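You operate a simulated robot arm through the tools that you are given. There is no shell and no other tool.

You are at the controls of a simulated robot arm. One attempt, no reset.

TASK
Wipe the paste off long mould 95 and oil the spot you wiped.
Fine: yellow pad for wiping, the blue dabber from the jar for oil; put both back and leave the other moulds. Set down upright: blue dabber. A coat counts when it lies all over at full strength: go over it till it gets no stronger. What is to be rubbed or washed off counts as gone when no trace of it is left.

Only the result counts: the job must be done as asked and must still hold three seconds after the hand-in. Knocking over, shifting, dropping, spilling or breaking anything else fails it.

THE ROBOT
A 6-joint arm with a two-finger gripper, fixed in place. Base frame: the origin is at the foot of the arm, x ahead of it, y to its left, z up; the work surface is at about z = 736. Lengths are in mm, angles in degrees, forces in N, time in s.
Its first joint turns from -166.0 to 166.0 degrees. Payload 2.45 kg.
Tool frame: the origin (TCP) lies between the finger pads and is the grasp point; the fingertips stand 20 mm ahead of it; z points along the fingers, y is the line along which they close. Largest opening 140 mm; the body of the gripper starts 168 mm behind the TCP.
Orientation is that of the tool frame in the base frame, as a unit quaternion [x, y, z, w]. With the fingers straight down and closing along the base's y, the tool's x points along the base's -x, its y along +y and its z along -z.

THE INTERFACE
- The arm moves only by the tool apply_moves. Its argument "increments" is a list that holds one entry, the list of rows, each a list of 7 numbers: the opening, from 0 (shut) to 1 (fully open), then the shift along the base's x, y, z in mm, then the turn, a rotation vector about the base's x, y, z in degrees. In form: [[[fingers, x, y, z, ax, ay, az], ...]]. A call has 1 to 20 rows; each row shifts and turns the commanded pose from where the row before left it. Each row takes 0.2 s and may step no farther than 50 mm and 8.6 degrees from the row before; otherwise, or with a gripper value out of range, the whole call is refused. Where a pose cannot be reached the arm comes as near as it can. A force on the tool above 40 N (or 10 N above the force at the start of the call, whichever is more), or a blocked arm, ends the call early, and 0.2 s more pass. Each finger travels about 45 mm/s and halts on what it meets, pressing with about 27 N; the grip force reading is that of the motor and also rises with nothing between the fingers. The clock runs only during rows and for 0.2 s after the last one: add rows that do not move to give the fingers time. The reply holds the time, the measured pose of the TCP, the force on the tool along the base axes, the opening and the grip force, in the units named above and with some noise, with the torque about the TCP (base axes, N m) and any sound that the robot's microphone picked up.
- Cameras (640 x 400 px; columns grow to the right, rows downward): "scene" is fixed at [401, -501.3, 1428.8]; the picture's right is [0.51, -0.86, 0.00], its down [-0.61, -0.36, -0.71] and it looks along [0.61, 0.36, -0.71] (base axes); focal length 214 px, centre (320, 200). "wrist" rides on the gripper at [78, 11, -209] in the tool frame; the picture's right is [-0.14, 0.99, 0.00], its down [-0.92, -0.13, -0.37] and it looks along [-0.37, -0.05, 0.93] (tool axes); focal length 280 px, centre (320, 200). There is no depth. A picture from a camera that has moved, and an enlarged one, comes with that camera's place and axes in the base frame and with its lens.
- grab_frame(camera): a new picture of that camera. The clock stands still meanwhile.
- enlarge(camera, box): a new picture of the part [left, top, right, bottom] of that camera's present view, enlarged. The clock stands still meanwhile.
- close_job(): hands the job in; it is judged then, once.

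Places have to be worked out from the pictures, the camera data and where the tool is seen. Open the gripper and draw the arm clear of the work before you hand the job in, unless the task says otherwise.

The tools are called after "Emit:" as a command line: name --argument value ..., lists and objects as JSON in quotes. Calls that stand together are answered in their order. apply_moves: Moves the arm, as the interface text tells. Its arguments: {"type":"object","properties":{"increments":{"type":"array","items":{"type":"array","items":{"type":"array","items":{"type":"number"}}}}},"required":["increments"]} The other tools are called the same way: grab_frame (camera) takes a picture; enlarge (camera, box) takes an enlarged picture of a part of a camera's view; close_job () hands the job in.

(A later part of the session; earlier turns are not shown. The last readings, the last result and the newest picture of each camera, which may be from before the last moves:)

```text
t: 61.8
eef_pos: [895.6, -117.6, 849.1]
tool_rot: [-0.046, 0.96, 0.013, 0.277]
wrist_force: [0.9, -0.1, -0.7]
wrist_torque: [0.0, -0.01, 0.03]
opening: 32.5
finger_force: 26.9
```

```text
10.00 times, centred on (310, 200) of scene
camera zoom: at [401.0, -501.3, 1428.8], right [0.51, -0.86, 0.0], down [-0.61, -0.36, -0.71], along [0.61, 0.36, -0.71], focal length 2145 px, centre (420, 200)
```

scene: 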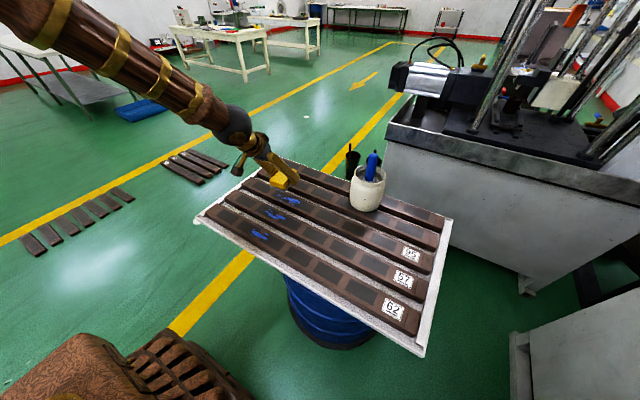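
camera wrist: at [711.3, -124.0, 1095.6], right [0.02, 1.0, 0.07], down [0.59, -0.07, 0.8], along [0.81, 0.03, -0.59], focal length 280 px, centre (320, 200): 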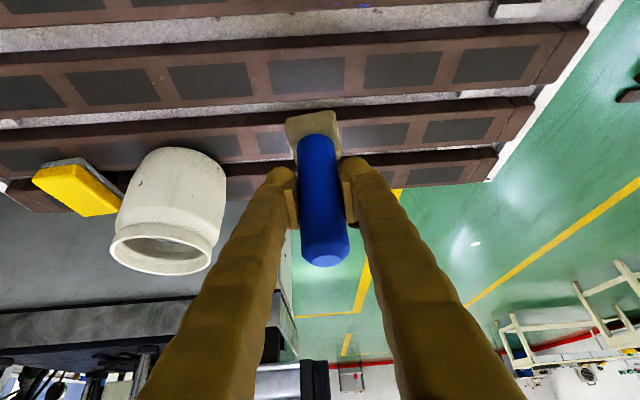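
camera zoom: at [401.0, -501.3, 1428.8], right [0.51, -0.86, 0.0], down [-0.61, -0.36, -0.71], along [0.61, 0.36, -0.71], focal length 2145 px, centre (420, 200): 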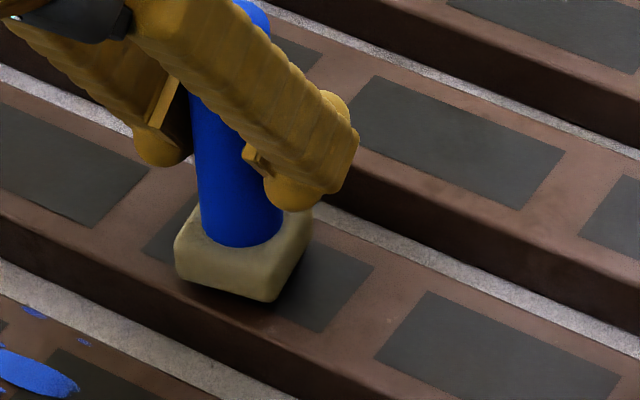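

The gap is still closing visibly. I'll keep lowering in small steps.

Emit:
apply_moves --increments '[[[0.1, 0, 0, -1, 0, 0, 0], [0.1, 0, 0, -1, 0, 0, 0], [0.1, 0, 0, 0, 0, 0, 0]]]'

Emit:
apply_moves --increments '[[[0.1, 0, 0, -1, 0, 0, 0], [0.1, 0, 0, -1, 0, 0, 0], [0.1, 0, 0, 0, 0, 0, 0]]]'

Emit:
apply_moves --increments '[[[0.1, 0, 0, -1, 0, 0, 0], [0.1, 0, 0, 0, 0, 0, 0]]]'

```text
t: 62.6
eef_pos: [895.6, -117.6, 847.6]
tool_rot: [-0.046, 0.959, 0.012, 0.278]
wrist_force: [0.2, -0.6, -0.7]
wrist_torque: [0.01, 0.0, -0.02]
opening: 32.4
finger_force: 26.7
```

```text
t: 63.4
eef_pos: [893.3, -116.9, 844.8]
tool_rot: [-0.046, 0.959, 0.012, 0.278]
wrist_force: [0.1, -0.2, -1.3]
wrist_torque: [0.0, 0.02, -0.02]
opening: 32.6
finger_force: 27.5
```

```text
t: 64.0
eef_pos: [894.4, -116.9, 845.4]
tool_rot: [-0.046, 0.959, 0.013, 0.278]
wrist_force: [-0.9, -2.7, 6.3]
wrist_torque: [0.05, -0.03, 0.0]
opening: 32.5
finger_force: 27.0
```

Contact is at z≈845 with about 7 N. I'll slide along +y with light pressure on the near lane (x≈894).

Emit:
apply_moves --increments '[[[0.1, 0, 6, 0, 0, 0, 0], [0.1, 0, 10, 0, 0, 0, 0], [0.1, 0, 12, 0, 0, 0, 0], [0.1, 0, 12, 0, 0, 0, 0], [0.1, 0, 0, 0, 0, 0, 0]]]'

Emit:
enlarge --camera "scene" --box '[265, 170, 335, 220]'

Emit:
enlarge --camera "wrist" --box '[200, 80, 440, 240]'

```text
t: 65.2
eef_pos: [896.2, -76.5, 844.4]
tool_rot: [-0.046, 0.959, 0.012, 0.279]
wrist_force: [1.8, -18.2, 30.7]
wrist_torque: [-0.63, -0.24, 0.0]
opening: 32.4
finger_force: 26.8
```

```text
8.00 times, centred on (300, 195) of scene
camera zoom: at [401.0, -501.3, 1428.8], right [0.51, -0.86, 0.0], down [-0.61, -0.36, -0.71], along [0.61, 0.36, -0.71], focal length 1716 px, centre (480, 240)
```

zoom: 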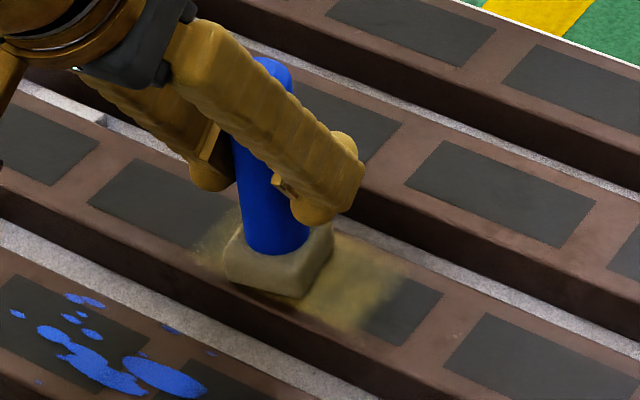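

```text
2.50 times, centred on (320, 160) of wrist
camera zoom: at [716.9, -83.7, 980.2], right [0.02, 1.0, 0.07], down [0.59, -0.07, 0.8], along [0.81, 0.02, -0.59], focal length 701 px, centre (320, 300)
```

zoom: 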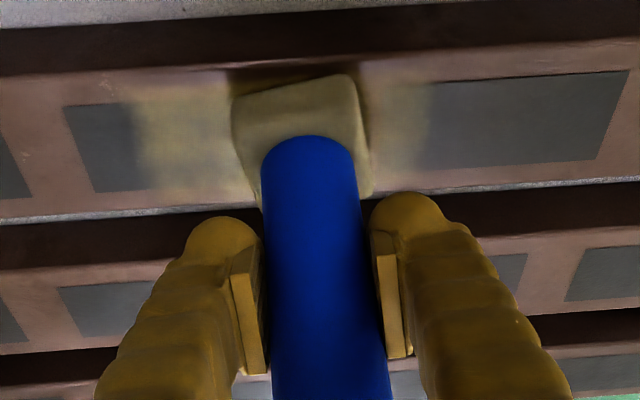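

The yellowish oil film shows well. The force climbed to 30 N, so I'll ease up about 1 mm and continue the sweep.

Emit:
apply_moves --increments '[[[0.1, 0, 4, 1, 0, 0, 0], [0.1, 0, 10, 0, 0, 0, 0], [0.1, 0, 12, 0, 0, 0, 0], [0.1, 0, 12, 0, 0, 0, 0], [0.1, 0, 0, 0, 0, 0, 0]]]'

Emit:
enlarge --camera "wrist" --box '[200, 80, 440, 240]'

```text
t: 66.4
eef_pos: [893.2, -38.9, 845.3]
tool_rot: [-0.046, 0.959, 0.013, 0.278]
wrist_force: [-1.0, -1.0, 4.8]
wrist_torque: [0.1, -0.03, -0.01]
opening: 32.5
finger_force: 27.0
```

```text
2.50 times, centred on (320, 160) of wrist
camera zoom: at [716.7, -45.0, 980.7], right [0.02, 1.0, 0.07], down [0.59, -0.07, 0.8], along [0.81, 0.03, -0.59], focal length 701 px, centre (320, 300)
```

zoom: 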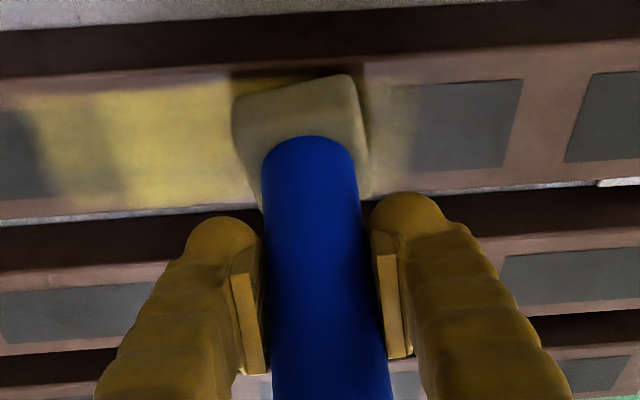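

The film is getting stronger behind the head. I'll continue toward the right end of the spot.

Emit:
apply_moves --increments '[[[0.1, 0, 8, -0.3, 0, 0, 0], [0.1, 0, 12, 0, 0, 0, 0], [0.1, 0, 12, 0, 0, 0, 0], [0.1, 0, 12, 0, 0, 0, 0], [0.1, 0, 12, 0, 0, 0, 0], [0.1, 0, 12, 0, 0, 0, 0], [0.1, 0, 12, 0, 0, 0, 0], [0.1, 0, 0, 0, 0, 0, 0]]]'

Emit:
enlarge --camera "wrist" --box '[120, 60, 440, 260]'

Emit:
enlarge --camera "scene" --box '[255, 165, 335, 225]'

```text
t: 68.2
eef_pos: [894.2, 41.2, 843.9]
tool_rot: [-0.046, 0.959, 0.012, 0.278]
wrist_force: [-0.7, 0.3, -1.8]
wrist_torque: [-0.01, 0.05, 0.0]
opening: 32.5
finger_force: 27.9
```

```text
2.00 times, centred on (280, 160) of wrist
camera zoom: at [716.1, 34.2, 980.8], right [0.02, 1.0, 0.07], down [0.59, -0.07, 0.8], along [0.81, 0.03, -0.59], focal length 561 px, centre (400, 280)
```

zoom: 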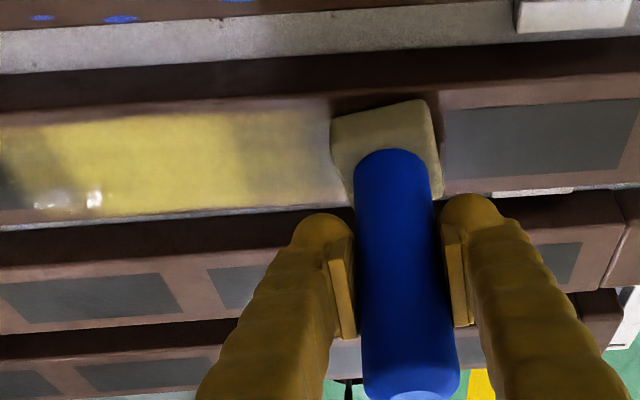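

```text
6.67 times, centred on (295, 195) of scene
camera zoom: at [401.0, -501.3, 1428.8], right [0.51, -0.86, 0.0], down [-0.61, -0.36, -0.71], along [0.61, 0.36, -0.71], focal length 1430 px, centre (487, 233)
```

zoom: 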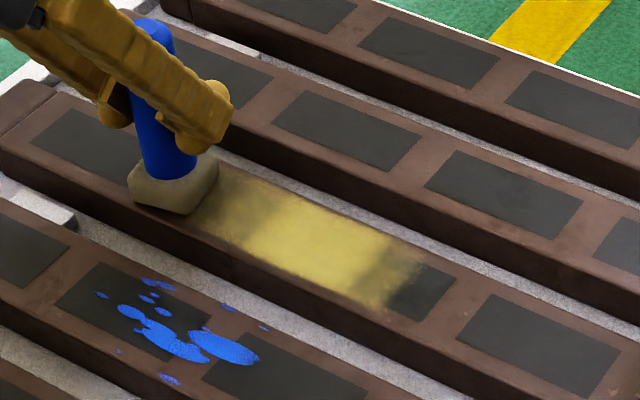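

Contact was lost over the last stretch. I'll press down again here and come back along −y.

Emit:
apply_moves --increments '[[[0.1, 0, 0, -0.7, 0, 0, 0], [0.1, 0, 0, 0, 0, 0, 0]]]'

Emit:
apply_moves --increments '[[[0.1, 0, 0, -0.7, 0, 0, 0], [0.1, 0, 0, 0, 0, 0, 0]]]'

```text
t: 68.8
eef_pos: [893.7, 40.5, 845.7]
tool_rot: [-0.046, 0.96, 0.012, 0.277]
wrist_force: [-0.9, -1.4, 1.9]
wrist_torque: [-0.03, 0.0, 0.03]
opening: 32.1
finger_force: 27.5
```

```text
t: 69.4
eef_pos: [894.7, 41.5, 844.7]
tool_rot: [-0.047, 0.959, 0.012, 0.279]
wrist_force: [-5.7, -5.4, 19.1]
wrist_torque: [0.09, 0.17, 0.09]
opening: 32.3
finger_force: 26.9
```

It now presses with 19 N. I'll ease slightly and sweep back −y in two halves, watching the force.

Emit:
apply_moves --increments '[[[0.1, 0, -4, 0.3, 0, 0, 0], [0.1, 0, -8, 0, 0, 0, 0], [0.1, 0, -10, 0, 0, 0, 0], [0.1, 0, -10, 0, 0, 0, 0], [0.1, 0, -10, 0, 0, 0, 0]]]'

Emit:
enlarge --camera "wrist" --box '[160, 60, 480, 260]'

```text
t: 70.6
eef_pos: [895.4, -0.5, 844.8]
tool_rot: [-0.047, 0.959, 0.013, 0.278]
wrist_force: [1.0, 19.2, 29.1]
wrist_torque: [0.8, 0.09, 0.03]
opening: 32.7
finger_force: 26.9
```

```text
2.00 times, centred on (320, 160) of wrist
camera zoom: at [717.1, -7.7, 979.9], right [0.02, 1.0, 0.07], down [0.59, -0.07, 0.8], along [0.81, 0.03, -0.59], focal length 561 px, centre (320, 280)
```

zoom: 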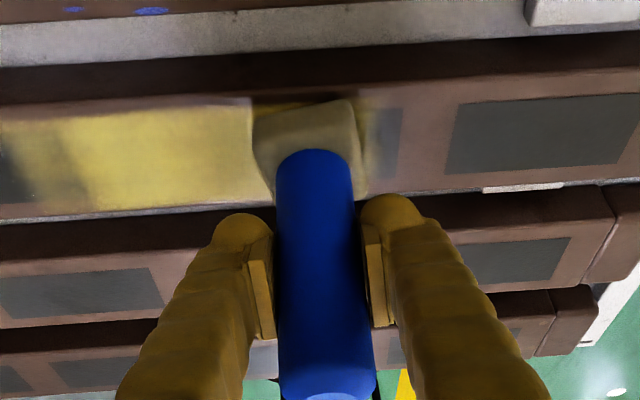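

The coat builds. The force rose to 29 N, so I'll ease 0.7 mm and continue.

Emit:
apply_moves --increments '[[[0.1, 0, -3, 0.7, 0, 0, 0], [0.1, 0, -8, 0, 0, 0, 0], [0.1, 0, -10, 0, 0, 0, 0], [0.1, 0, -10, 0, 0, 0, 0], [0.1, 0, -10, 0, 0, 0, 0]]]'

Emit:
apply_moves --increments '[[[0.1, 0, -4, 0, 0, 0, 0], [0.1, 0, -10, 0, 0, 0, 0], [0.1, 0, -10, 0, 0, 0, 0], [0.1, 0, -10, 0, 0, 0, 0], [0.1, 0, -5, 0, 0, 0, 0]]]'

Emit:
enlarge --camera "wrist" --box '[160, 60, 480, 260]'

```text
t: 71.8
eef_pos: [895.5, -40.5, 845.5]
tool_rot: [-0.045, 0.959, 0.012, 0.278]
wrist_force: [-1.7, 18.0, 25.1]
wrist_torque: [0.81, 0.26, -0.08]
opening: 32.7
finger_force: 26.8
```

```text
t: 73.0
eef_pos: [895.9, -80.2, 845.2]
tool_rot: [-0.046, 0.959, 0.012, 0.278]
wrist_force: [-1.1, 7.4, 7.5]
wrist_torque: [0.37, 0.08, -0.04]
opening: 32.5
finger_force: 27.2
```

```text
2.00 times, centred on (320, 160) of wrist
camera zoom: at [716.7, -87.1, 980.0], right [0.02, 1.0, 0.07], down [0.59, -0.07, 0.8], along [0.81, 0.03, -0.59], focal length 561 px, centre (320, 280)
```

zoom: 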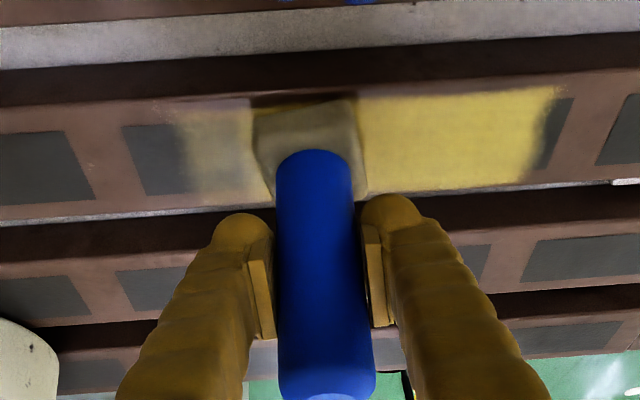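

The right portion is now solidly yellow. I'll continue to the left end with a bit more press.

Emit:
apply_moves --increments '[[[0.1, 0, -4, -0.4, 0, 0, 0], [0.1, 0, -8, 0, 0, 0, 0], [0.1, 0, -10, 0, 0, 0, 0], [0.1, 0, -10, 0, 0, 0, 0], [0.1, 0, -10, 0, 0, 0, 0], [0.1, 0, 0, 0, 0, 0, 0]]]'

Emit:
enlarge --camera "wrist" --box '[200, 60, 520, 260]'

Emit:
enlarge --camera "scene" --box '[255, 165, 335, 225]'

```text
t: 74.4
eef_pos: [894.4, -123.8, 844.3]
tool_rot: [-0.046, 0.96, 0.012, 0.278]
wrist_force: [0.4, 0.0, -1.4]
wrist_torque: [-0.05, 0.0, 0.0]
opening: 32.3
finger_force: 27.2
```

```text
2.00 times, centred on (360, 160) of wrist
camera zoom: at [716.4, -130.0, 979.9], right [0.02, 1.0, 0.07], down [0.59, -0.07, 0.8], along [0.81, 0.03, -0.59], focal length 561 px, centre (240, 280)
```

zoom: 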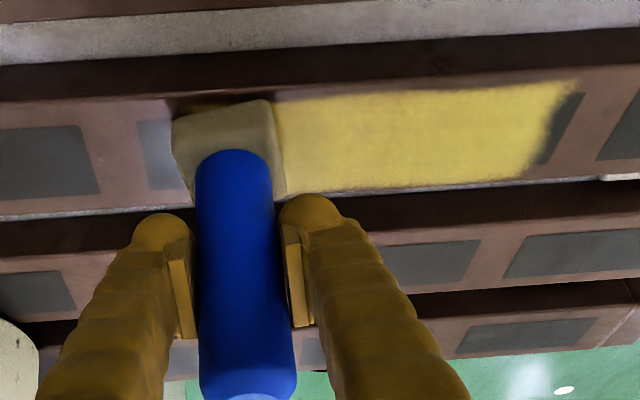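

```text
6.67 times, centred on (295, 195) of scene
camera zoom: at [401.0, -501.3, 1428.8], right [0.51, -0.86, 0.0], down [-0.61, -0.36, -0.71], along [0.61, 0.36, -0.71], focal length 1430 px, centre (487, 233)
```

zoom: 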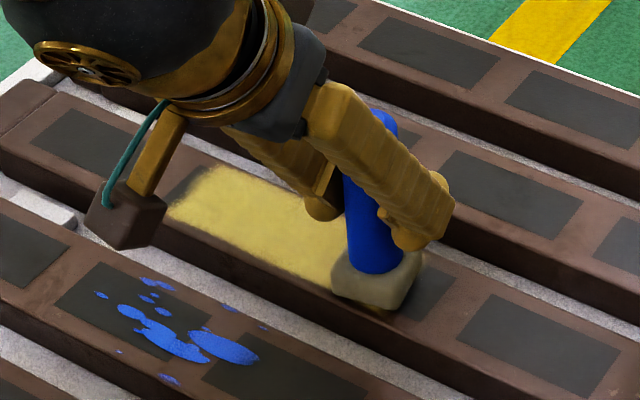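

The film now spans x≈872–928 and y up to +34, full yellow in most of it. I'll shift to a far lane (x≈909) to reach the mould's far edge and re-establish contact.

Emit:
apply_moves --increments '[[[0.1, 14, 3, 1, 0, 0, 0], [0.1, 0, 0, -1, 0, 0, 0], [0.1, 0, 0, -0.6, 0, 0, 0], [0.1, 0, 0, 0, 0, 0, 0]]]'

Emit:
apply_moves --increments '[[[0.1, 0, 0, -0.6, 0, 0, 0], [0.1, 0, 0, 0, 0, 0, 0]]]'

```text
t: 75.4
eef_pos: [909.7, -121.3, 843.7]
tool_rot: [-0.047, 0.959, 0.013, 0.278]
wrist_force: [-4.4, 1.4, 8.0]
wrist_torque: [-0.08, 0.11, -0.05]
opening: 32.4
finger_force: 26.9
```

```text
t: 76.0
eef_pos: [909.0, -120.4, 844.7]
tool_rot: [-0.045, 0.959, 0.013, 0.279]
wrist_force: [-4.5, 4.6, 22.2]
wrist_torque: [-0.07, -0.07, -0.04]
opening: 32.5
finger_force: 27.1
```

Contact at 22 N. I'll ease slightly and sweep +y along the far lane, checking as I go.

Emit:
apply_moves --increments '[[[0.1, 0, 4, 0.4, 0, 0, 0], [0.1, 0, 10, 0, 0, 0, 0], [0.1, 0, 10, 0, 0, 0, 0], [0.1, 0, 10, 0, 0, 0, 0], [0.1, 0, 6, 0, 0, 0, 0]]]'

Emit:
apply_moves --increments '[[[0.1, 0, 4, 0.3, 0, 0, 0], [0.1, 0, 10, 0, 0, 0, 0], [0.1, 0, 10, 0, 0, 0, 0], [0.1, 0, 10, 0, 0, 0, 0], [0.1, 0, 6, 0, 0, 0, 0]]]'

Emit:
enlarge --camera "wrist" --box '[160, 60, 480, 260]'

```text
t: 77.2
eef_pos: [909.0, -80.2, 843.6]
tool_rot: [-0.047, 0.959, 0.014, 0.278]
wrist_force: [0.0, -3.0, 4.0]
wrist_torque: [-0.1, -0.07, -0.06]
opening: 32.6
finger_force: 27.0
```

```text
t: 78.4
eef_pos: [909.8, -39.9, 843.9]
tool_rot: [-0.046, 0.959, 0.013, 0.278]
wrist_force: [-0.4, -0.5, -1.6]
wrist_torque: [-0.04, -0.02, -0.01]
opening: 32.4
finger_force: 26.8
```

```text
2.00 times, centred on (320, 160) of wrist
camera zoom: at [730.6, -46.1, 979.9], right [0.02, 1.0, 0.07], down [0.59, -0.07, 0.8], along [0.81, 0.03, -0.59], focal length 561 px, centre (320, 280)
```

zoom: 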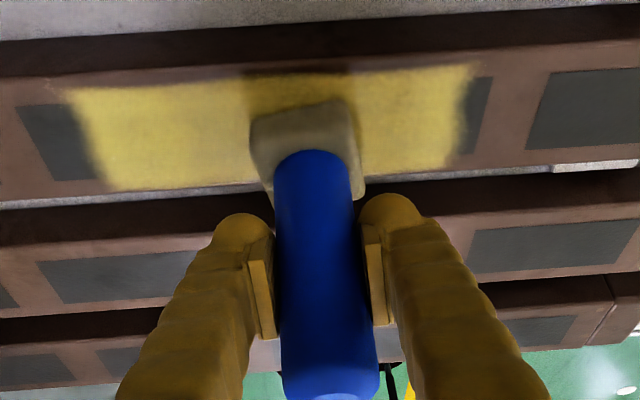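

Contact is lost again mid-lane, so I'll press 0.8 mm lower and redo this stretch going on to the right end.

Emit:
apply_moves --increments '[[[0.1, 0, -10, 0, 0, 0, 0], [0.1, 0, -10, -0.4, 0, 0, 0], [0.1, 0, 0, -0.4, 0, 0, 0], [0.1, 0, 0, 0, 0, 0, 0]]]'

Emit:
apply_moves --increments '[[[0.1, 0, 6, -0.2, 0, 0, 0], [0.1, 0, 10, 0, 0, 0, 0], [0.1, 0, 10, 0, 0, 0, 0], [0.1, 0, 10, 0, 0, 0, 0], [0.1, 0, 6, 0, 0, 0, 0]]]'

```text
t: 79.4
eef_pos: [909.6, -60.8, 845.0]
tool_rot: [-0.045, 0.959, 0.013, 0.278]
wrist_force: [0.1, 0.6, -0.1]
wrist_torque: [0.05, 0.01, 0.01]
opening: 32.6
finger_force: 27.1
```

```text
t: 80.6
eef_pos: [910.0, -18.4, 845.0]
tool_rot: [-0.046, 0.959, 0.012, 0.279]
wrist_force: [1.1, -7.6, 9.6]
wrist_torque: [-0.35, -0.05, 0.02]
opening: 32.3
finger_force: 27.3
```

Now there's contact of about 10 N. I'll continue to the right end.

Emit:
apply_moves --increments '[[[0.1, 0, 8, -0.2, 0, 0, 0], [0.1, 0, 10, 0, 0, 0, 0], [0.1, 0, 10, 0, 0, 0, 0], [0.1, 0, 10, 0, 0, 0, 0], [0.1, 0, 10, 0, 0, 0, 0], [0.1, 0, 8, 0, 0, 0, 0]]]'

Emit:
enlarge --camera "wrist" --box '[100, 60, 420, 260]'

Emit:
enlarge --camera "scene" --box '[255, 165, 335, 225]'

```text
t: 81.5
eef_pos: [911.2, 11.5, 842.8]
tool_rot: [-0.046, 0.959, 0.012, 0.279]
wrist_force: [-0.4, 0.6, 5.2]
wrist_torque: [0.2, -0.03, 0.06]
opening: 32.2
finger_force: 26.8
stopped in row 4: the force on the tool passed its limit at 41 N (the readings are from after the stop); the commanded pose is now the measured one
```

```text
2.00 times, centred on (260, 160) of wrist
camera zoom: at [732.5, 5.2, 979.0], right [0.02, 1.0, 0.07], down [0.59, -0.07, 0.81], along [0.81, 0.02, -0.59], focal length 561 px, centre (440, 280)
```

zoom: 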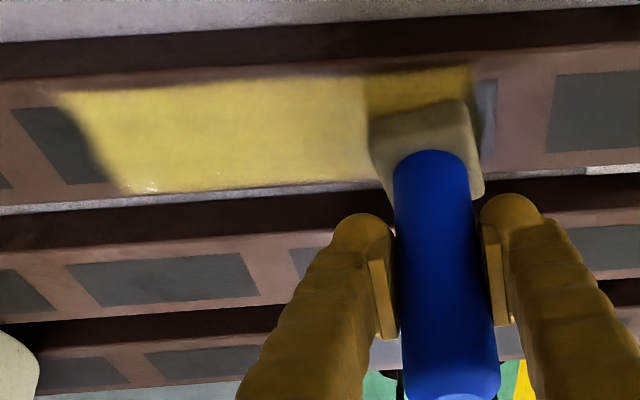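

```text
6.67 times, centred on (295, 195) of scene
camera zoom: at [401.0, -501.3, 1428.8], right [0.51, -0.86, 0.0], down [-0.61, -0.36, -0.71], along [0.61, 0.36, -0.71], focal length 1430 px, centre (487, 233)
```

zoom: 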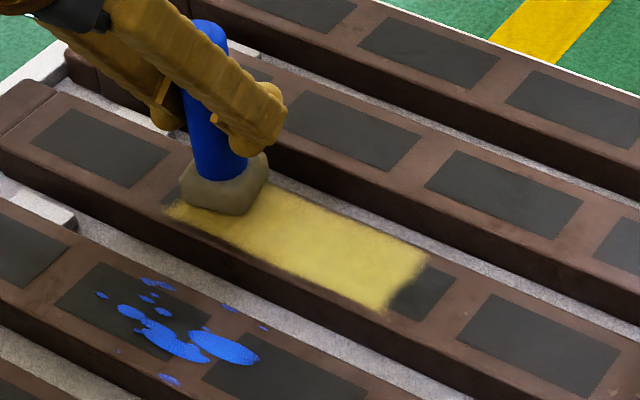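

The coat now fills y≈−140…+34 up to the far edge. I'll finish the far lane to y≈+38 and come back over it with moderate pressure.

Emit:
apply_moves --increments '[[[0.1, -1, 8, 0, 0, 0, 0], [0.1, 0, 10, 0, 0, 0, 0], [0.1, 0, 8, 0, 0, 0, 0], [0.1, 0, 0, 0, 0, 0, 0]]]'

Emit:
apply_moves --increments '[[[0.1, 0, -6, 0, 0, 0, 0], [0.1, 0, -10, 0, 0, 0, 0], [0.1, 0, -10, 0, 0, 0, 0], [0.1, 0, -10, 0, 0, 0, 0], [0.1, 0, -8, 0, 0, 0, 0]]]'

```text
t: 82.5
eef_pos: [910.0, 36.4, 843.7]
tool_rot: [-0.046, 0.959, 0.012, 0.28]
wrist_force: [1.6, -5.2, 6.9]
wrist_torque: [-0.24, -0.1, -0.06]
opening: 32.6
finger_force: 27.0
```

```text
t: 83.7
eef_pos: [910.5, -7.6, 844.7]
tool_rot: [-0.045, 0.959, 0.012, 0.279]
wrist_force: [0.6, -0.1, -0.9]
wrist_torque: [0.0, -0.01, -0.02]
opening: 32.2
finger_force: 27.0
```

Contact faded on the way back; I'll lower 0.6 mm and carry on along −y.

Emit:
apply_moves --increments '[[[0.1, 0, 8, -0.3, 0, 0, 0], [0.1, 0, 8, -0.3, 0, 0, 0], [0.1, 0, -8, 0, 0, 0, 0], [0.1, 0, -10, 0, 0, 0, 0], [0.1, 0, -10, 0, 0, 0, 0], [0.1, 0, -8, 0, 0, 0, 0]]]'

Emit:
apply_moves --increments '[[[0.1, 0, -6, -0.2, 0, 0, 0], [0.1, 0, -10, 0, 0, 0, 0], [0.1, 0, -10, 0, 0, 0, 0], [0.1, 0, -10, 0, 0, 0, 0], [0.1, 0, -8, 0, 0, 0, 0]]]'

```text
t: 85.1
eef_pos: [910.4, -25.7, 844.7]
tool_rot: [-0.046, 0.959, 0.012, 0.279]
wrist_force: [0.7, 9.4, 14.6]
wrist_torque: [0.43, 0.03, -0.03]
opening: 32.4
finger_force: 27.0
```

```text
t: 86.3
eef_pos: [910.3, -68.7, 844.5]
tool_rot: [-0.045, 0.959, 0.012, 0.279]
wrist_force: [0.7, 17.4, 27.0]
wrist_torque: [0.79, 0.11, -0.03]
opening: 32.7
finger_force: 26.6
```

Good firm contact (27 N). I'll ease a little and finish the far lane to the left end, then look.

Emit:
apply_moves --increments '[[[0.1, 0, -6, 0.3, 0, 0, 0], [0.1, 0, -10, 0, 0, 0, 0], [0.1, 0, -10, 0, 0, 0, 0], [0.1, 0, -10, 0, 0, 0, 0], [0.1, 0, -12, 0, 0, 0, 0]]]'

Emit:
enlarge --camera "wrist" --box '[200, 60, 520, 260]'

```text
t: 87.5
eef_pos: [909.6, -117.3, 843.2]
tool_rot: [-0.046, 0.959, 0.012, 0.28]
wrist_force: [0.3, 21.8, 32.9]
wrist_torque: [0.82, 0.15, -0.06]
opening: 32.6
finger_force: 27.3
```

```text
2.00 times, centred on (360, 160) of wrist
camera zoom: at [731.8, -123.3, 978.4], right [0.02, 1.0, 0.07], down [0.59, -0.07, 0.81], along [0.81, 0.02, -0.59], focal length 561 px, centre (240, 280)
```

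zoom: 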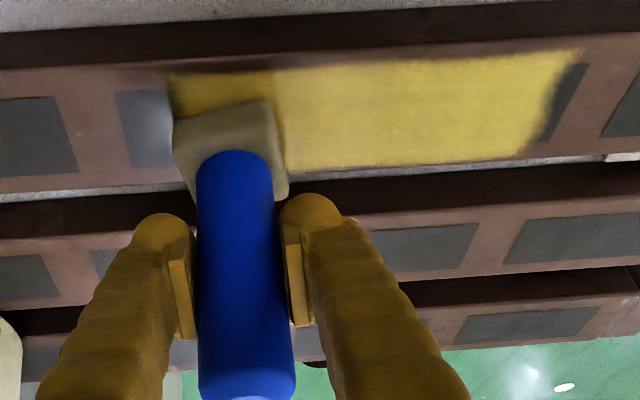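

The coat is even. Its right end lies only about 12 mm past the old paste, so I'll strengthen that later. Now I'll do the near lane (x≈888), sweeping +y.

Emit:
apply_moves --increments '[[[0.1, -8, 0, 0.8, 0, 0, 0], [0.1, -8, 0, 0, 0, 0, 0], [0.1, -6, 0, 0, 0, 0, 0], [0.1, 0, 0, -0.3, 0, 0, 0], [0.1, 0, 0, 0, 0, 0, 0]]]'

Emit:
apply_moves --increments '[[[0.1, 0, 6, 0, 0, 0, 0], [0.1, 0, 10, 0, 0, 0, 0], [0.1, 0, 10, 0, 0, 0, 0], [0.1, 0, 10, 0, 0, 0, 0], [0.1, 0, 8, 0, 0, 0, 0]]]'

```text
t: 88.7
eef_pos: [888.7, -118.6, 843.9]
tool_rot: [-0.045, 0.959, 0.012, 0.279]
wrist_force: [-0.2, -0.1, -1.6]
wrist_torque: [0.04, 0.01, -0.01]
opening: 32.5
finger_force: 27.2
```

```text
t: 89.9
eef_pos: [887.7, -75.5, 844.6]
tool_rot: [-0.045, 0.959, 0.011, 0.28]
wrist_force: [-1.0, 0.0, -1.4]
wrist_torque: [0.02, -0.01, -0.01]
opening: 32.2
finger_force: 26.6
```

No contact on this lane yet; I'll lower in small steps.

Emit:
apply_moves --increments '[[[0.1, 0, 0, -0.5, 0, 0, 0], [0.1, 0, 0, 0, 0, 0, 0]]]'

Emit:
apply_moves --increments '[[[0.1, 0, 0, -0.5, 0, 0, 0], [0.1, 0, 0, 0, 0, 0, 0]]]'

```text
t: 90.5
eef_pos: [888.4, -74.9, 843.8]
tool_rot: [-0.046, 0.959, 0.012, 0.279]
wrist_force: [0.4, 0.5, 2.0]
wrist_torque: [0.01, 0.08, 0.0]
opening: 32.4
finger_force: 26.7
```

```text
t: 91.1
eef_pos: [889.2, -74.0, 843.4]
tool_rot: [-0.046, 0.959, 0.012, 0.28]
wrist_force: [-1.3, -2.3, 14.0]
wrist_torque: [0.04, 0.13, -0.02]
opening: 32.4
finger_force: 27.0
```

Contact at 14 N. First I'll go left to cover the near-left part, then sweep right.

Emit:
apply_moves --increments '[[[0.1, 0, -6, 0, 0, 0, 0], [0.1, 0, -10, 0, 0, 0, 0], [0.1, 0, -10, 0, 0, 0, 0], [0.1, 0, -10, 0, 0, 0, 0], [0.1, 0, -4, 0, 0, 0, 0]]]'

Emit:
apply_moves --increments '[[[0.1, 0, 6, 0, 0, 0, 0], [0.1, 0, 10, 0, 0, 0, 0], [0.1, 0, 10, 0, 0, 0, 0], [0.1, 0, 10, 0, 0, 0, 0], [0.1, 0, 8, 0, 0, 0, 0]]]'

Emit:
apply_moves --increments '[[[0.1, 0, 6, 0, 0, 0, 0], [0.1, 0, 10, 0, 0, 0, 0], [0.1, 0, 10, 0, 0, 0, 0], [0.1, 0, 10, 0, 0, 0, 0], [0.1, 0, 8, 0, 0, 0, 0]]]'

```text
t: 92.3
eef_pos: [887.7, -114.3, 843.8]
tool_rot: [-0.046, 0.959, 0.011, 0.279]
wrist_force: [0.0, 9.6, 14.1]
wrist_torque: [0.41, 0.05, 0.0]
opening: 32.2
finger_force: 26.6
```

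```text
t: 93.5
eef_pos: [888.2, -70.0, 842.7]
tool_rot: [-0.046, 0.959, 0.012, 0.279]
wrist_force: [-0.8, -2.3, 2.7]
wrist_torque: [-0.09, -0.04, -0.02]
opening: 32.3
finger_force: 26.3
```

```text
t: 94.7
eef_pos: [889.4, -27.1, 842.7]
tool_rot: [-0.046, 0.959, 0.011, 0.279]
wrist_force: [0.4, -0.8, -2.4]
wrist_torque: [-0.02, 0.0, 0.0]
opening: 32.2
finger_force: 27.3
```

Contact fades going right (the path drifts up slightly). I'll back up, lower 0.7 mm and continue right.

Emit:
apply_moves --increments '[[[0.1, 0, -14, 0, 0, 0, 0], [0.1, 0, -14, -0.3, 0, 0, 0], [0.1, 0, 8, -0.4, 0, 0, 0], [0.1, 0, 10, 0, 0, 0, 0], [0.1, 0, 10, 0, 0, 0, 0], [0.1, 0, 0, 0, 0, 0, 0]]]'

Emit:
apply_moves --increments '[[[0.1, 0, 6, 0, 0, 0, 0], [0.1, 0, 10, 0, 0, 0, 0], [0.1, 0, 10, 0, 0, 0, 0], [0.1, 0, 6, 0, 0, 0, 0], [0.1, 0, 0, 0, 0, 0, 0]]]'

Emit:
enlarge --camera "wrist" --box '[100, 60, 420, 260]'

```text
t: 96.1
eef_pos: [889.4, -27.0, 842.6]
tool_rot: [-0.046, 0.959, 0.012, 0.279]
wrist_force: [1.4, -6.2, 8.5]
wrist_torque: [-0.18, -0.09, -0.01]
opening: 32.0
finger_force: 27.0
```

```text
t: 97.3
eef_pos: [889.2, 6.1, 844.3]
tool_rot: [-0.045, 0.959, 0.012, 0.28]
wrist_force: [1.9, -14.0, 22.4]
wrist_torque: [-0.48, -0.09, 0.0]
opening: 32.3
finger_force: 26.9
```

```text
2.00 times, centred on (260, 160) of wrist
camera zoom: at [710.2, -1.1, 977.7], right [0.02, 1.0, 0.07], down [0.59, -0.07, 0.81], along [0.81, 0.02, -0.59], focal length 561 px, centre (440, 280)
```

zoom: 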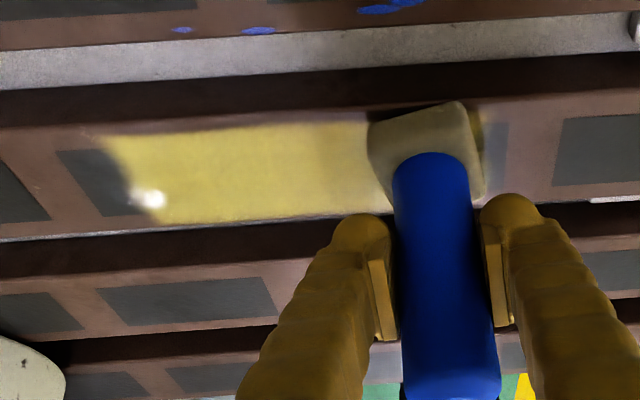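

Firm contact. I'll continue over the right end to y≈34.

Emit:
apply_moves --increments '[[[0.1, 0, 6, 0.2, 0, 0, 0], [0.1, 0, 8, 0, 0, 0, 0], [0.1, 0, 8, 0, 0, 0, 0], [0.1, 0, 6, 0, 0, 0, 0], [0.1, 0, 0, 0, 0, 0, 0]]]'

Emit:
enlarge --camera "wrist" --box '[100, 60, 420, 260]'

Emit:
enlarge --camera "scene" --box '[255, 165, 335, 225]'

```text
t: 98.5
eef_pos: [888.7, 33.6, 842.0]
tool_rot: [-0.046, 0.959, 0.011, 0.28]
wrist_force: [0.7, -19.2, 30.6]
wrist_torque: [-0.74, -0.11, 0.03]
opening: 32.7
finger_force: 27.0
```

```text
2.00 times, centred on (260, 160) of wrist
camera zoom: at [709.7, 27.6, 977.5], right [0.02, 1.0, 0.07], down [0.59, -0.07, 0.81], along [0.81, 0.02, -0.59], focal length 561 px, centre (440, 280)
```

zoom: 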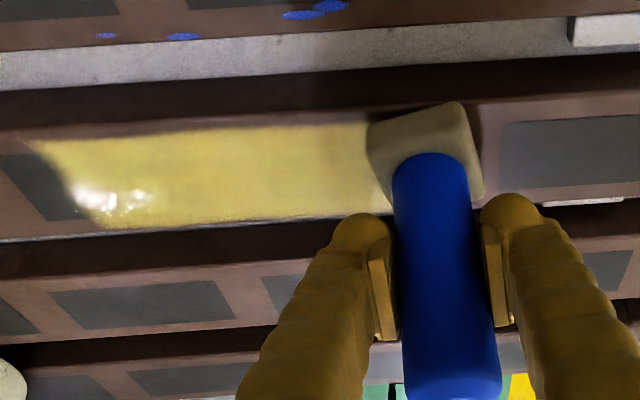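

```text
6.67 times, centred on (295, 195) of scene
camera zoom: at [401.0, -501.3, 1428.8], right [0.51, -0.86, 0.0], down [-0.61, -0.36, -0.71], along [0.61, 0.36, -0.71], focal length 1430 px, centre (487, 233)
```

zoom: 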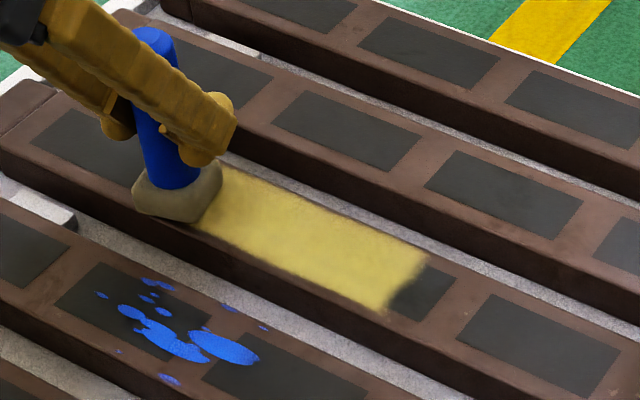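

Nearly uniform. I'll also cover the far-right corner: shift to x≈909 here and sweep back −y with firm contact.

Emit:
apply_moves --increments '[[[0.1, 7, 0, 0.4, 0, 0, 0], [0.1, 7, 0, 0, 0, 0, 0], [0.1, 7, 0, 0, 0, 0, 0], [0.1, 0, 0, 0, 0, 0, 0]]]'

```text
t: 99.5
eef_pos: [908.4, 33.8, 842.1]
tool_rot: [-0.046, 0.959, 0.012, 0.279]
wrist_force: [-4.9, 9.9, 13.6]
wrist_torque: [0.54, 0.12, 0.09]
opening: 32.6
finger_force: 26.7
```

Contact is 14 N here. Sweeping back −y.

Emit:
apply_moves --increments '[[[0.1, 0, -5, 0, 0, 0, 0], [0.1, 0, -8, 0, 0, 0, 0], [0.1, 0, -10, 0, 0, 0, 0], [0.1, 0, -10, 0, 0, 0, 0], [0.1, 0, -8, 0, 0, 0, 0]]]'

Emit:
apply_moves --increments '[[[0.1, 0, -6, -0.1, 0, 0, 0], [0.1, 0, -10, 0, 0, 0, 0], [0.1, 0, -10, 0, 0, 0, 0], [0.1, 0, -10, 0, 0, 0, 0], [0.1, 0, -8, 0, 0, 0, 0]]]'

```text
t: 100.7
eef_pos: [909.7, -8.2, 844.4]
tool_rot: [-0.045, 0.959, 0.012, 0.279]
wrist_force: [-0.6, 0.3, -1.8]
wrist_torque: [0.0, 0.01, 0.0]
opening: 32.5
finger_force: 27.5
```

```text
t: 101.9
eef_pos: [908.5, -51.5, 843.1]
tool_rot: [-0.046, 0.959, 0.011, 0.28]
wrist_force: [-0.6, -0.1, -0.8]
wrist_torque: [0.0, -0.01, 0.01]
opening: 32.7
finger_force: 27.4
```

No contact after the reversal, so I'll lower in steps until it presses again.

Emit:
apply_moves --increments '[[[0.1, 0, 0, -0.5, 0, 0, 0], [0.1, 0, 0, 0, 0, 0, 0]]]'

Emit:
apply_moves --increments '[[[0.1, 0, 0, -0.5, 0, 0, 0], [0.1, 0, 0, 0, 0, 0, 0]]]'

```text
t: 102.5
eef_pos: [908.8, -51.9, 842.4]
tool_rot: [-0.045, 0.959, 0.011, 0.28]
wrist_force: [0.4, 0.7, -0.9]
wrist_torque: [-0.02, 0.0, 0.0]
opening: 32.5
finger_force: 26.5
```

```text
t: 103.1
eef_pos: [909.0, -50.9, 841.8]
tool_rot: [-0.045, 0.959, 0.012, 0.279]
wrist_force: [0.4, -0.1, -0.8]
wrist_torque: [-0.01, -0.06, 0.0]
opening: 32.4
finger_force: 27.1
```

Emit:
apply_moves --increments '[[[0.1, 0, 0, -0.5, 0, 0, 0], [0.1, 0, 0, 0, 0, 0, 0]]]'

Emit:
enlarge --camera "wrist" --box '[140, 60, 460, 260]'

Emit:
enlarge --camera "scene" --box '[260, 165, 330, 215]'

```text
t: 103.7
eef_pos: [908.7, -51.3, 842.7]
tool_rot: [-0.046, 0.959, 0.012, 0.28]
wrist_force: [-3.1, 2.4, 8.6]
wrist_torque: [-0.01, 0.1, -0.02]
opening: 32.5
finger_force: 27.0
```

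```text
2.00 times, centred on (300, 160) of wrist
camera zoom: at [730.1, -57.7, 976.7], right [0.02, 1.0, 0.07], down [0.59, -0.07, 0.81], along [0.81, 0.02, -0.59], focal length 561 px, centre (360, 280)
```

zoom: 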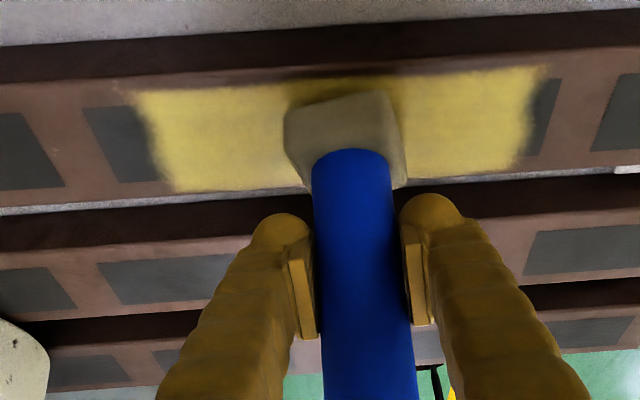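

```text
8.00 times, centred on (295, 190) of scene
camera zoom: at [401.0, -501.3, 1428.8], right [0.51, -0.86, 0.0], down [-0.61, -0.36, -0.71], along [0.61, 0.36, -0.71], focal length 1716 px, centre (520, 280)
```

zoom: 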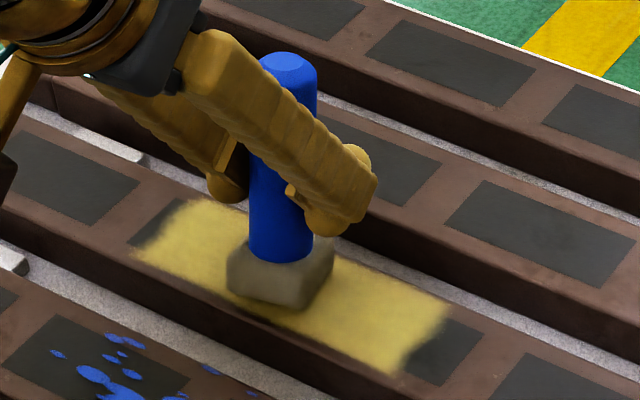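

The film region appears to have fixed ragged ends (y≈−140…+33), which I've filled. I'll make further passes to bring everything to full strength, continuing −y on the far lane.

Emit:
apply_moves --increments '[[[0.1, 0, -5, 0, 0, 0, 0], [0.1, 0, -8, 0, 0, 0, 0], [0.1, 0, -10, 0, 0, 0, 0], [0.1, 0, -10, 0, 0, 0, 0], [0.1, 0, -10, 0, 0, 0, 0], [0.1, 0, -10, 0, 0, 0, 0], [0.1, 0, -10, 0, 0, 0, 0], [0.1, 0, -8, 0, 0, 0, 0]]]'

Emit:
enlarge --camera "wrist" --box '[200, 60, 520, 260]'

```text
t: 105.5
eef_pos: [908.0, -123.2, 842.3]
tool_rot: [-0.047, 0.96, 0.012, 0.278]
wrist_force: [-2.7, 12.3, 16.9]
wrist_torque: [0.56, -0.05, 0.11]
opening: 32.4
finger_force: 26.9
```

```text
2.00 times, centred on (360, 160) of wrist
camera zoom: at [729.9, -128.9, 976.4], right [0.02, 1.0, 0.07], down [0.59, -0.07, 0.81], along [0.81, 0.02, -0.59], focal length 561 px, centre (240, 280)
```

zoom: 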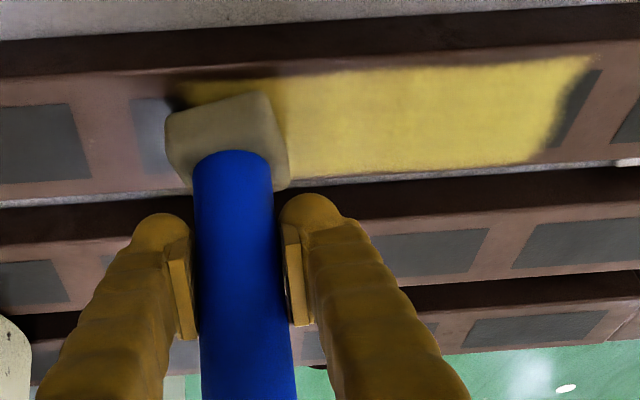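

Good contact along this stretch. Now I'll move to the near lane (x≈889) and sweep +y.

Emit:
apply_moves --increments '[[[0.1, -6, 2, 0.2, 0, 0, 0], [0.1, -7, 0, 0, 0, 0, 0], [0.1, -6, 0, 0, 0, 0, 0], [0.1, 0, 0, 0, 0, 0, 0]]]'

Emit:
apply_moves --increments '[[[0.1, 0, 6, -0.2, 0, 0, 0], [0.1, 0, 10, 0, 0, 0, 0], [0.1, 0, 10, 0, 0, 0, 0], [0.1, 0, 10, 0, 0, 0, 0], [0.1, 0, 8, 0, 0, 0, 0]]]'

```text
t: 106.5
eef_pos: [889.7, -120.4, 842.2]
tool_rot: [-0.045, 0.959, 0.012, 0.278]
wrist_force: [0.7, -0.6, 1.7]
wrist_torque: [-0.12, -0.09, -0.02]
opening: 32.4
finger_force: 26.7
```

```text
t: 107.7
eef_pos: [889.8, -77.3, 841.1]
tool_rot: [-0.045, 0.959, 0.011, 0.28]
wrist_force: [1.3, -4.3, 5.0]
wrist_torque: [-0.39, -0.14, -0.03]
opening: 32.7
finger_force: 27.7
```

Light contact (5 N) so far. I'll press slightly more and continue right in two pieces.

Emit:
apply_moves --increments '[[[0.1, 0, 6, -0.5, 0, 0, 0], [0.1, 0, 10, 0, 0, 0, 0], [0.1, 0, 10, 0, 0, 0, 0], [0.1, 0, 10, 0, 0, 0, 0], [0.1, 0, 8, 0, 0, 0, 0]]]'

Emit:
apply_moves --increments '[[[0.1, 0, 6, -0.1, 0, 0, 0], [0.1, 0, 10, 0, 0, 0, 0], [0.1, 0, 10, 0, 0, 0, 0], [0.1, 0, 10, 0, 0, 0, 0], [0.1, 0, 8, 0, 0, 0, 0]]]'

Emit:
enlarge --camera "wrist" --box '[100, 60, 420, 260]'

```text
t: 108.9
eef_pos: [890.8, -32.4, 839.9]
tool_rot: [-0.046, 0.959, 0.013, 0.28]
wrist_force: [-0.4, -4.3, 5.4]
wrist_torque: [-0.48, -0.07, -0.08]
opening: 32.3
finger_force: 27.5
```

```text
t: 110.1
eef_pos: [891.0, 10.8, 841.0]
tool_rot: [-0.045, 0.959, 0.012, 0.279]
wrist_force: [-0.9, -4.2, 4.1]
wrist_torque: [-0.37, -0.07, -0.05]
opening: 32.3
finger_force: 26.8
```

```text
2.00 times, centred on (260, 160) of wrist
camera zoom: at [711.7, 4.6, 975.3], right [0.02, 1.0, 0.07], down [0.59, -0.07, 0.81], along [0.81, 0.02, -0.59], focal length 561 px, centre (440, 280)
```

zoom: 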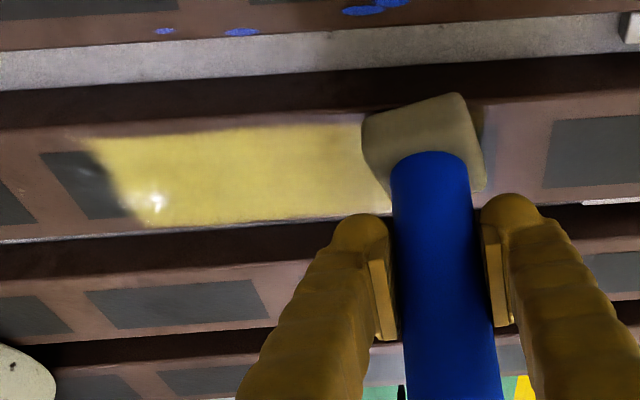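

The coat looks even. I'll finish the right end with a bit more press, then lift off and inspect everything.

Emit:
apply_moves --increments '[[[0.1, 0, 5, -0.5, 0, 0, 0], [0.1, 0, 8, 0, 0, 0, 0], [0.1, 0, 8, 0, 0, 0, 0], [0.1, 0, 0, 0, 0, 0, 0]]]'

Emit:
apply_moves --increments '[[[0.1, 6, 0, 0.1, 0, 0, 0], [0.1, 7, 0, 0, 0, 0, 0], [0.1, 7, 0, 0, 0, 0, 0], [0.1, 0, 0, 0, 0, 0, 0]]]'

```text
t: 111.1
eef_pos: [889.4, 32.0, 840.5]
tool_rot: [-0.045, 0.959, 0.012, 0.279]
wrist_force: [-1.5, -3.8, 5.8]
wrist_torque: [-0.35, -0.1, -0.02]
opening: 32.6
finger_force: 27.3
```

```text
t: 112.1
eef_pos: [909.5, 32.7, 841.0]
tool_rot: [-0.046, 0.959, 0.012, 0.28]
wrist_force: [-0.8, -0.8, 1.5]
wrist_torque: [-0.08, 0.05, -0.04]
opening: 32.5
finger_force: 27.2
```

The contact height has drifted about 4 mm, so the dabber may be shifting in the grip. I'll lift off and inspect both the coat and the dabber's posture.

Emit:
apply_moves --increments '[[[0.1, 0, 0, 10, 0, 0, 0], [0.1, 0, 0, 25, 0, 0, 0], [0.1, 0, 10, 35, 0, 0, 0], [0.1, 0, 30, 30, 0, 0, 0], [0.1, 0, 0, 0, 0, 0, 0]]]'

Emit:
grab_frame --camera "wrist"

Emit:
enlarge --camera "scene" --box '[240, 140, 340, 220]'

Emit:
enlarge --camera "scene" --box '[270, 175, 325, 215]'

```text
t: 113.3
eef_pos: [909.0, 75.2, 940.4]
tool_rot: [-0.045, 0.959, 0.012, 0.279]
wrist_force: [0.1, 0.0, -1.7]
wrist_torque: [-0.01, -0.02, 0.0]
opening: 32.5
finger_force: 27.0
```

```text
taken
camera wrist: at [730.7, 68.9, 1075.5], right [0.02, 1.0, 0.07], down [0.59, -0.07, 0.81], along [0.81, 0.02, -0.59], focal length 280 px, centre (320, 200)
```

wrist: 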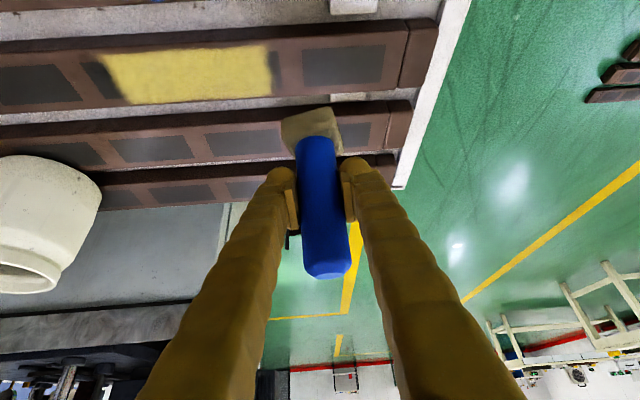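

```text
5.00 times, centred on (290, 180) of scene
camera zoom: at [401.0, -501.3, 1428.8], right [0.51, -0.86, 0.0], down [-0.61, -0.36, -0.71], along [0.61, 0.36, -0.71], focal length 1072 px, centre (470, 300)
```

zoom: 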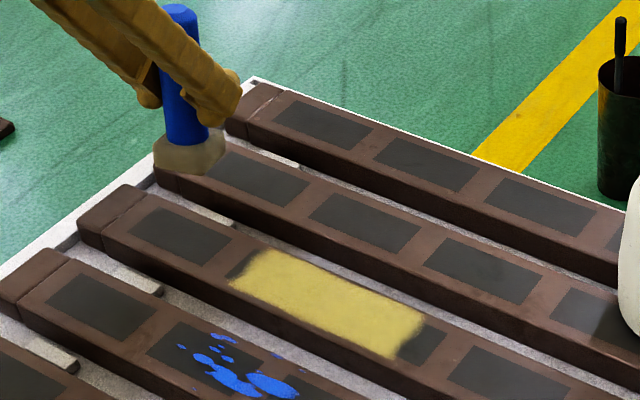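

```text
10.00 times, centred on (298, 195) of scene
camera zoom: at [401.0, -501.3, 1428.8], right [0.51, -0.86, 0.0], down [-0.61, -0.36, -0.71], along [0.61, 0.36, -0.71], focal length 2145 px, centre (545, 250)
```

zoom: 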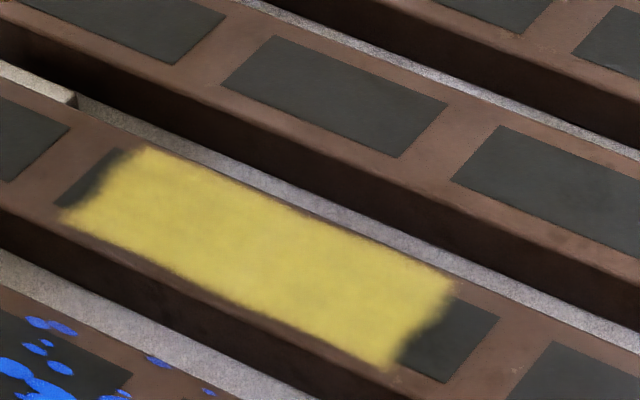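

The coat lies as an even yellow film. I'll zoom in with the wrist camera to check uniformity and the dabber posture.

Emit:
enlarge --camera "wrist" --box '[60, 20, 320, 130]'

Emit:
enlarge --camera "wrist" --box '[240, 90, 400, 300]'

```text
2.46 times, centred on (190, 75) of wrist
camera zoom: at [730.7, 68.9, 1075.5], right [0.02, 1.0, 0.07], down [0.59, -0.07, 0.81], along [0.81, 0.02, -0.59], focal length 690 px, centre (640, 508)
```

zoom: 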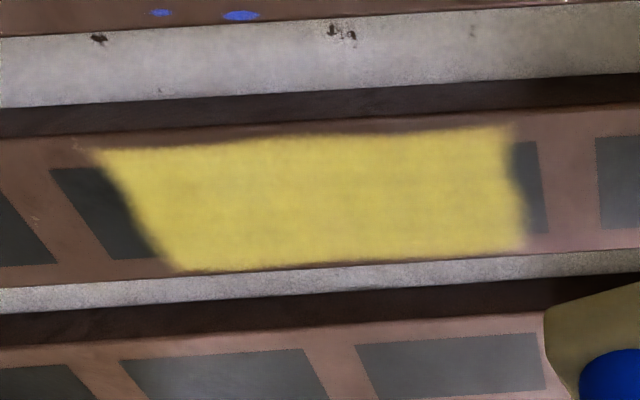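

```text
1.90 times, centred on (320, 195) of wrist
camera zoom: at [730.7, 68.9, 1075.5], right [0.02, 1.0, 0.07], down [0.59, -0.07, 0.81], along [0.81, 0.02, -0.59], focal length 534 px, centre (320, 210)
```

zoom: 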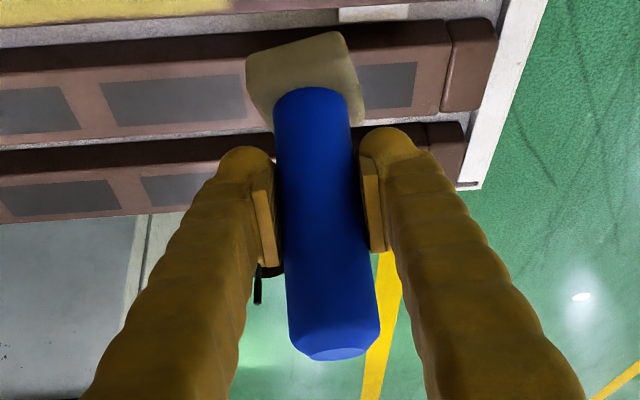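

The coat is uniform. The dabber seems to have slid up and pitched a little in the grip, so I'll measure its lean more carefully.

Emit:
enlarge --camera "scene" --box '[255, 135, 295, 180]'

Emit:
enlarge --camera "wrist" --box '[260, 95, 380, 290]'

```text
8.89 times, centred on (275, 158) of scene
camera zoom: at [401.0, -501.3, 1428.8], right [0.51, -0.86, 0.0], down [-0.61, -0.36, -0.71], along [0.61, 0.36, -0.71], focal length 1906 px, centre (720, 578)
```

zoom: 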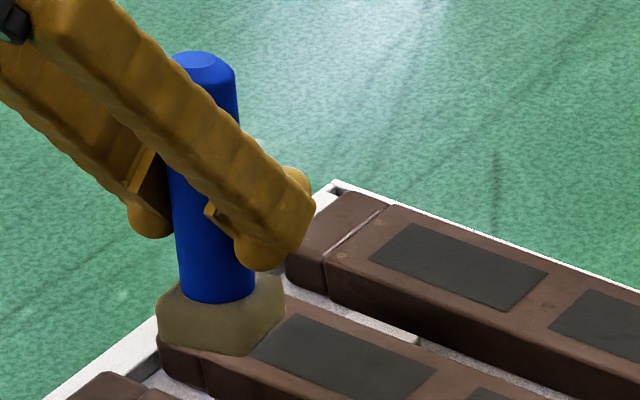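

```text
2.05 times, centred on (320, 192) of wrist
camera zoom: at [730.7, 68.9, 1075.5], right [0.02, 1.0, 0.07], down [0.59, -0.07, 0.81], along [0.81, 0.02, -0.59], focal length 575 px, centre (320, 215)
```

zoom: 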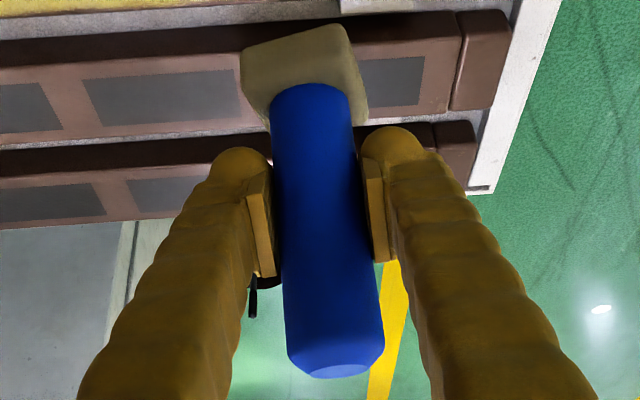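

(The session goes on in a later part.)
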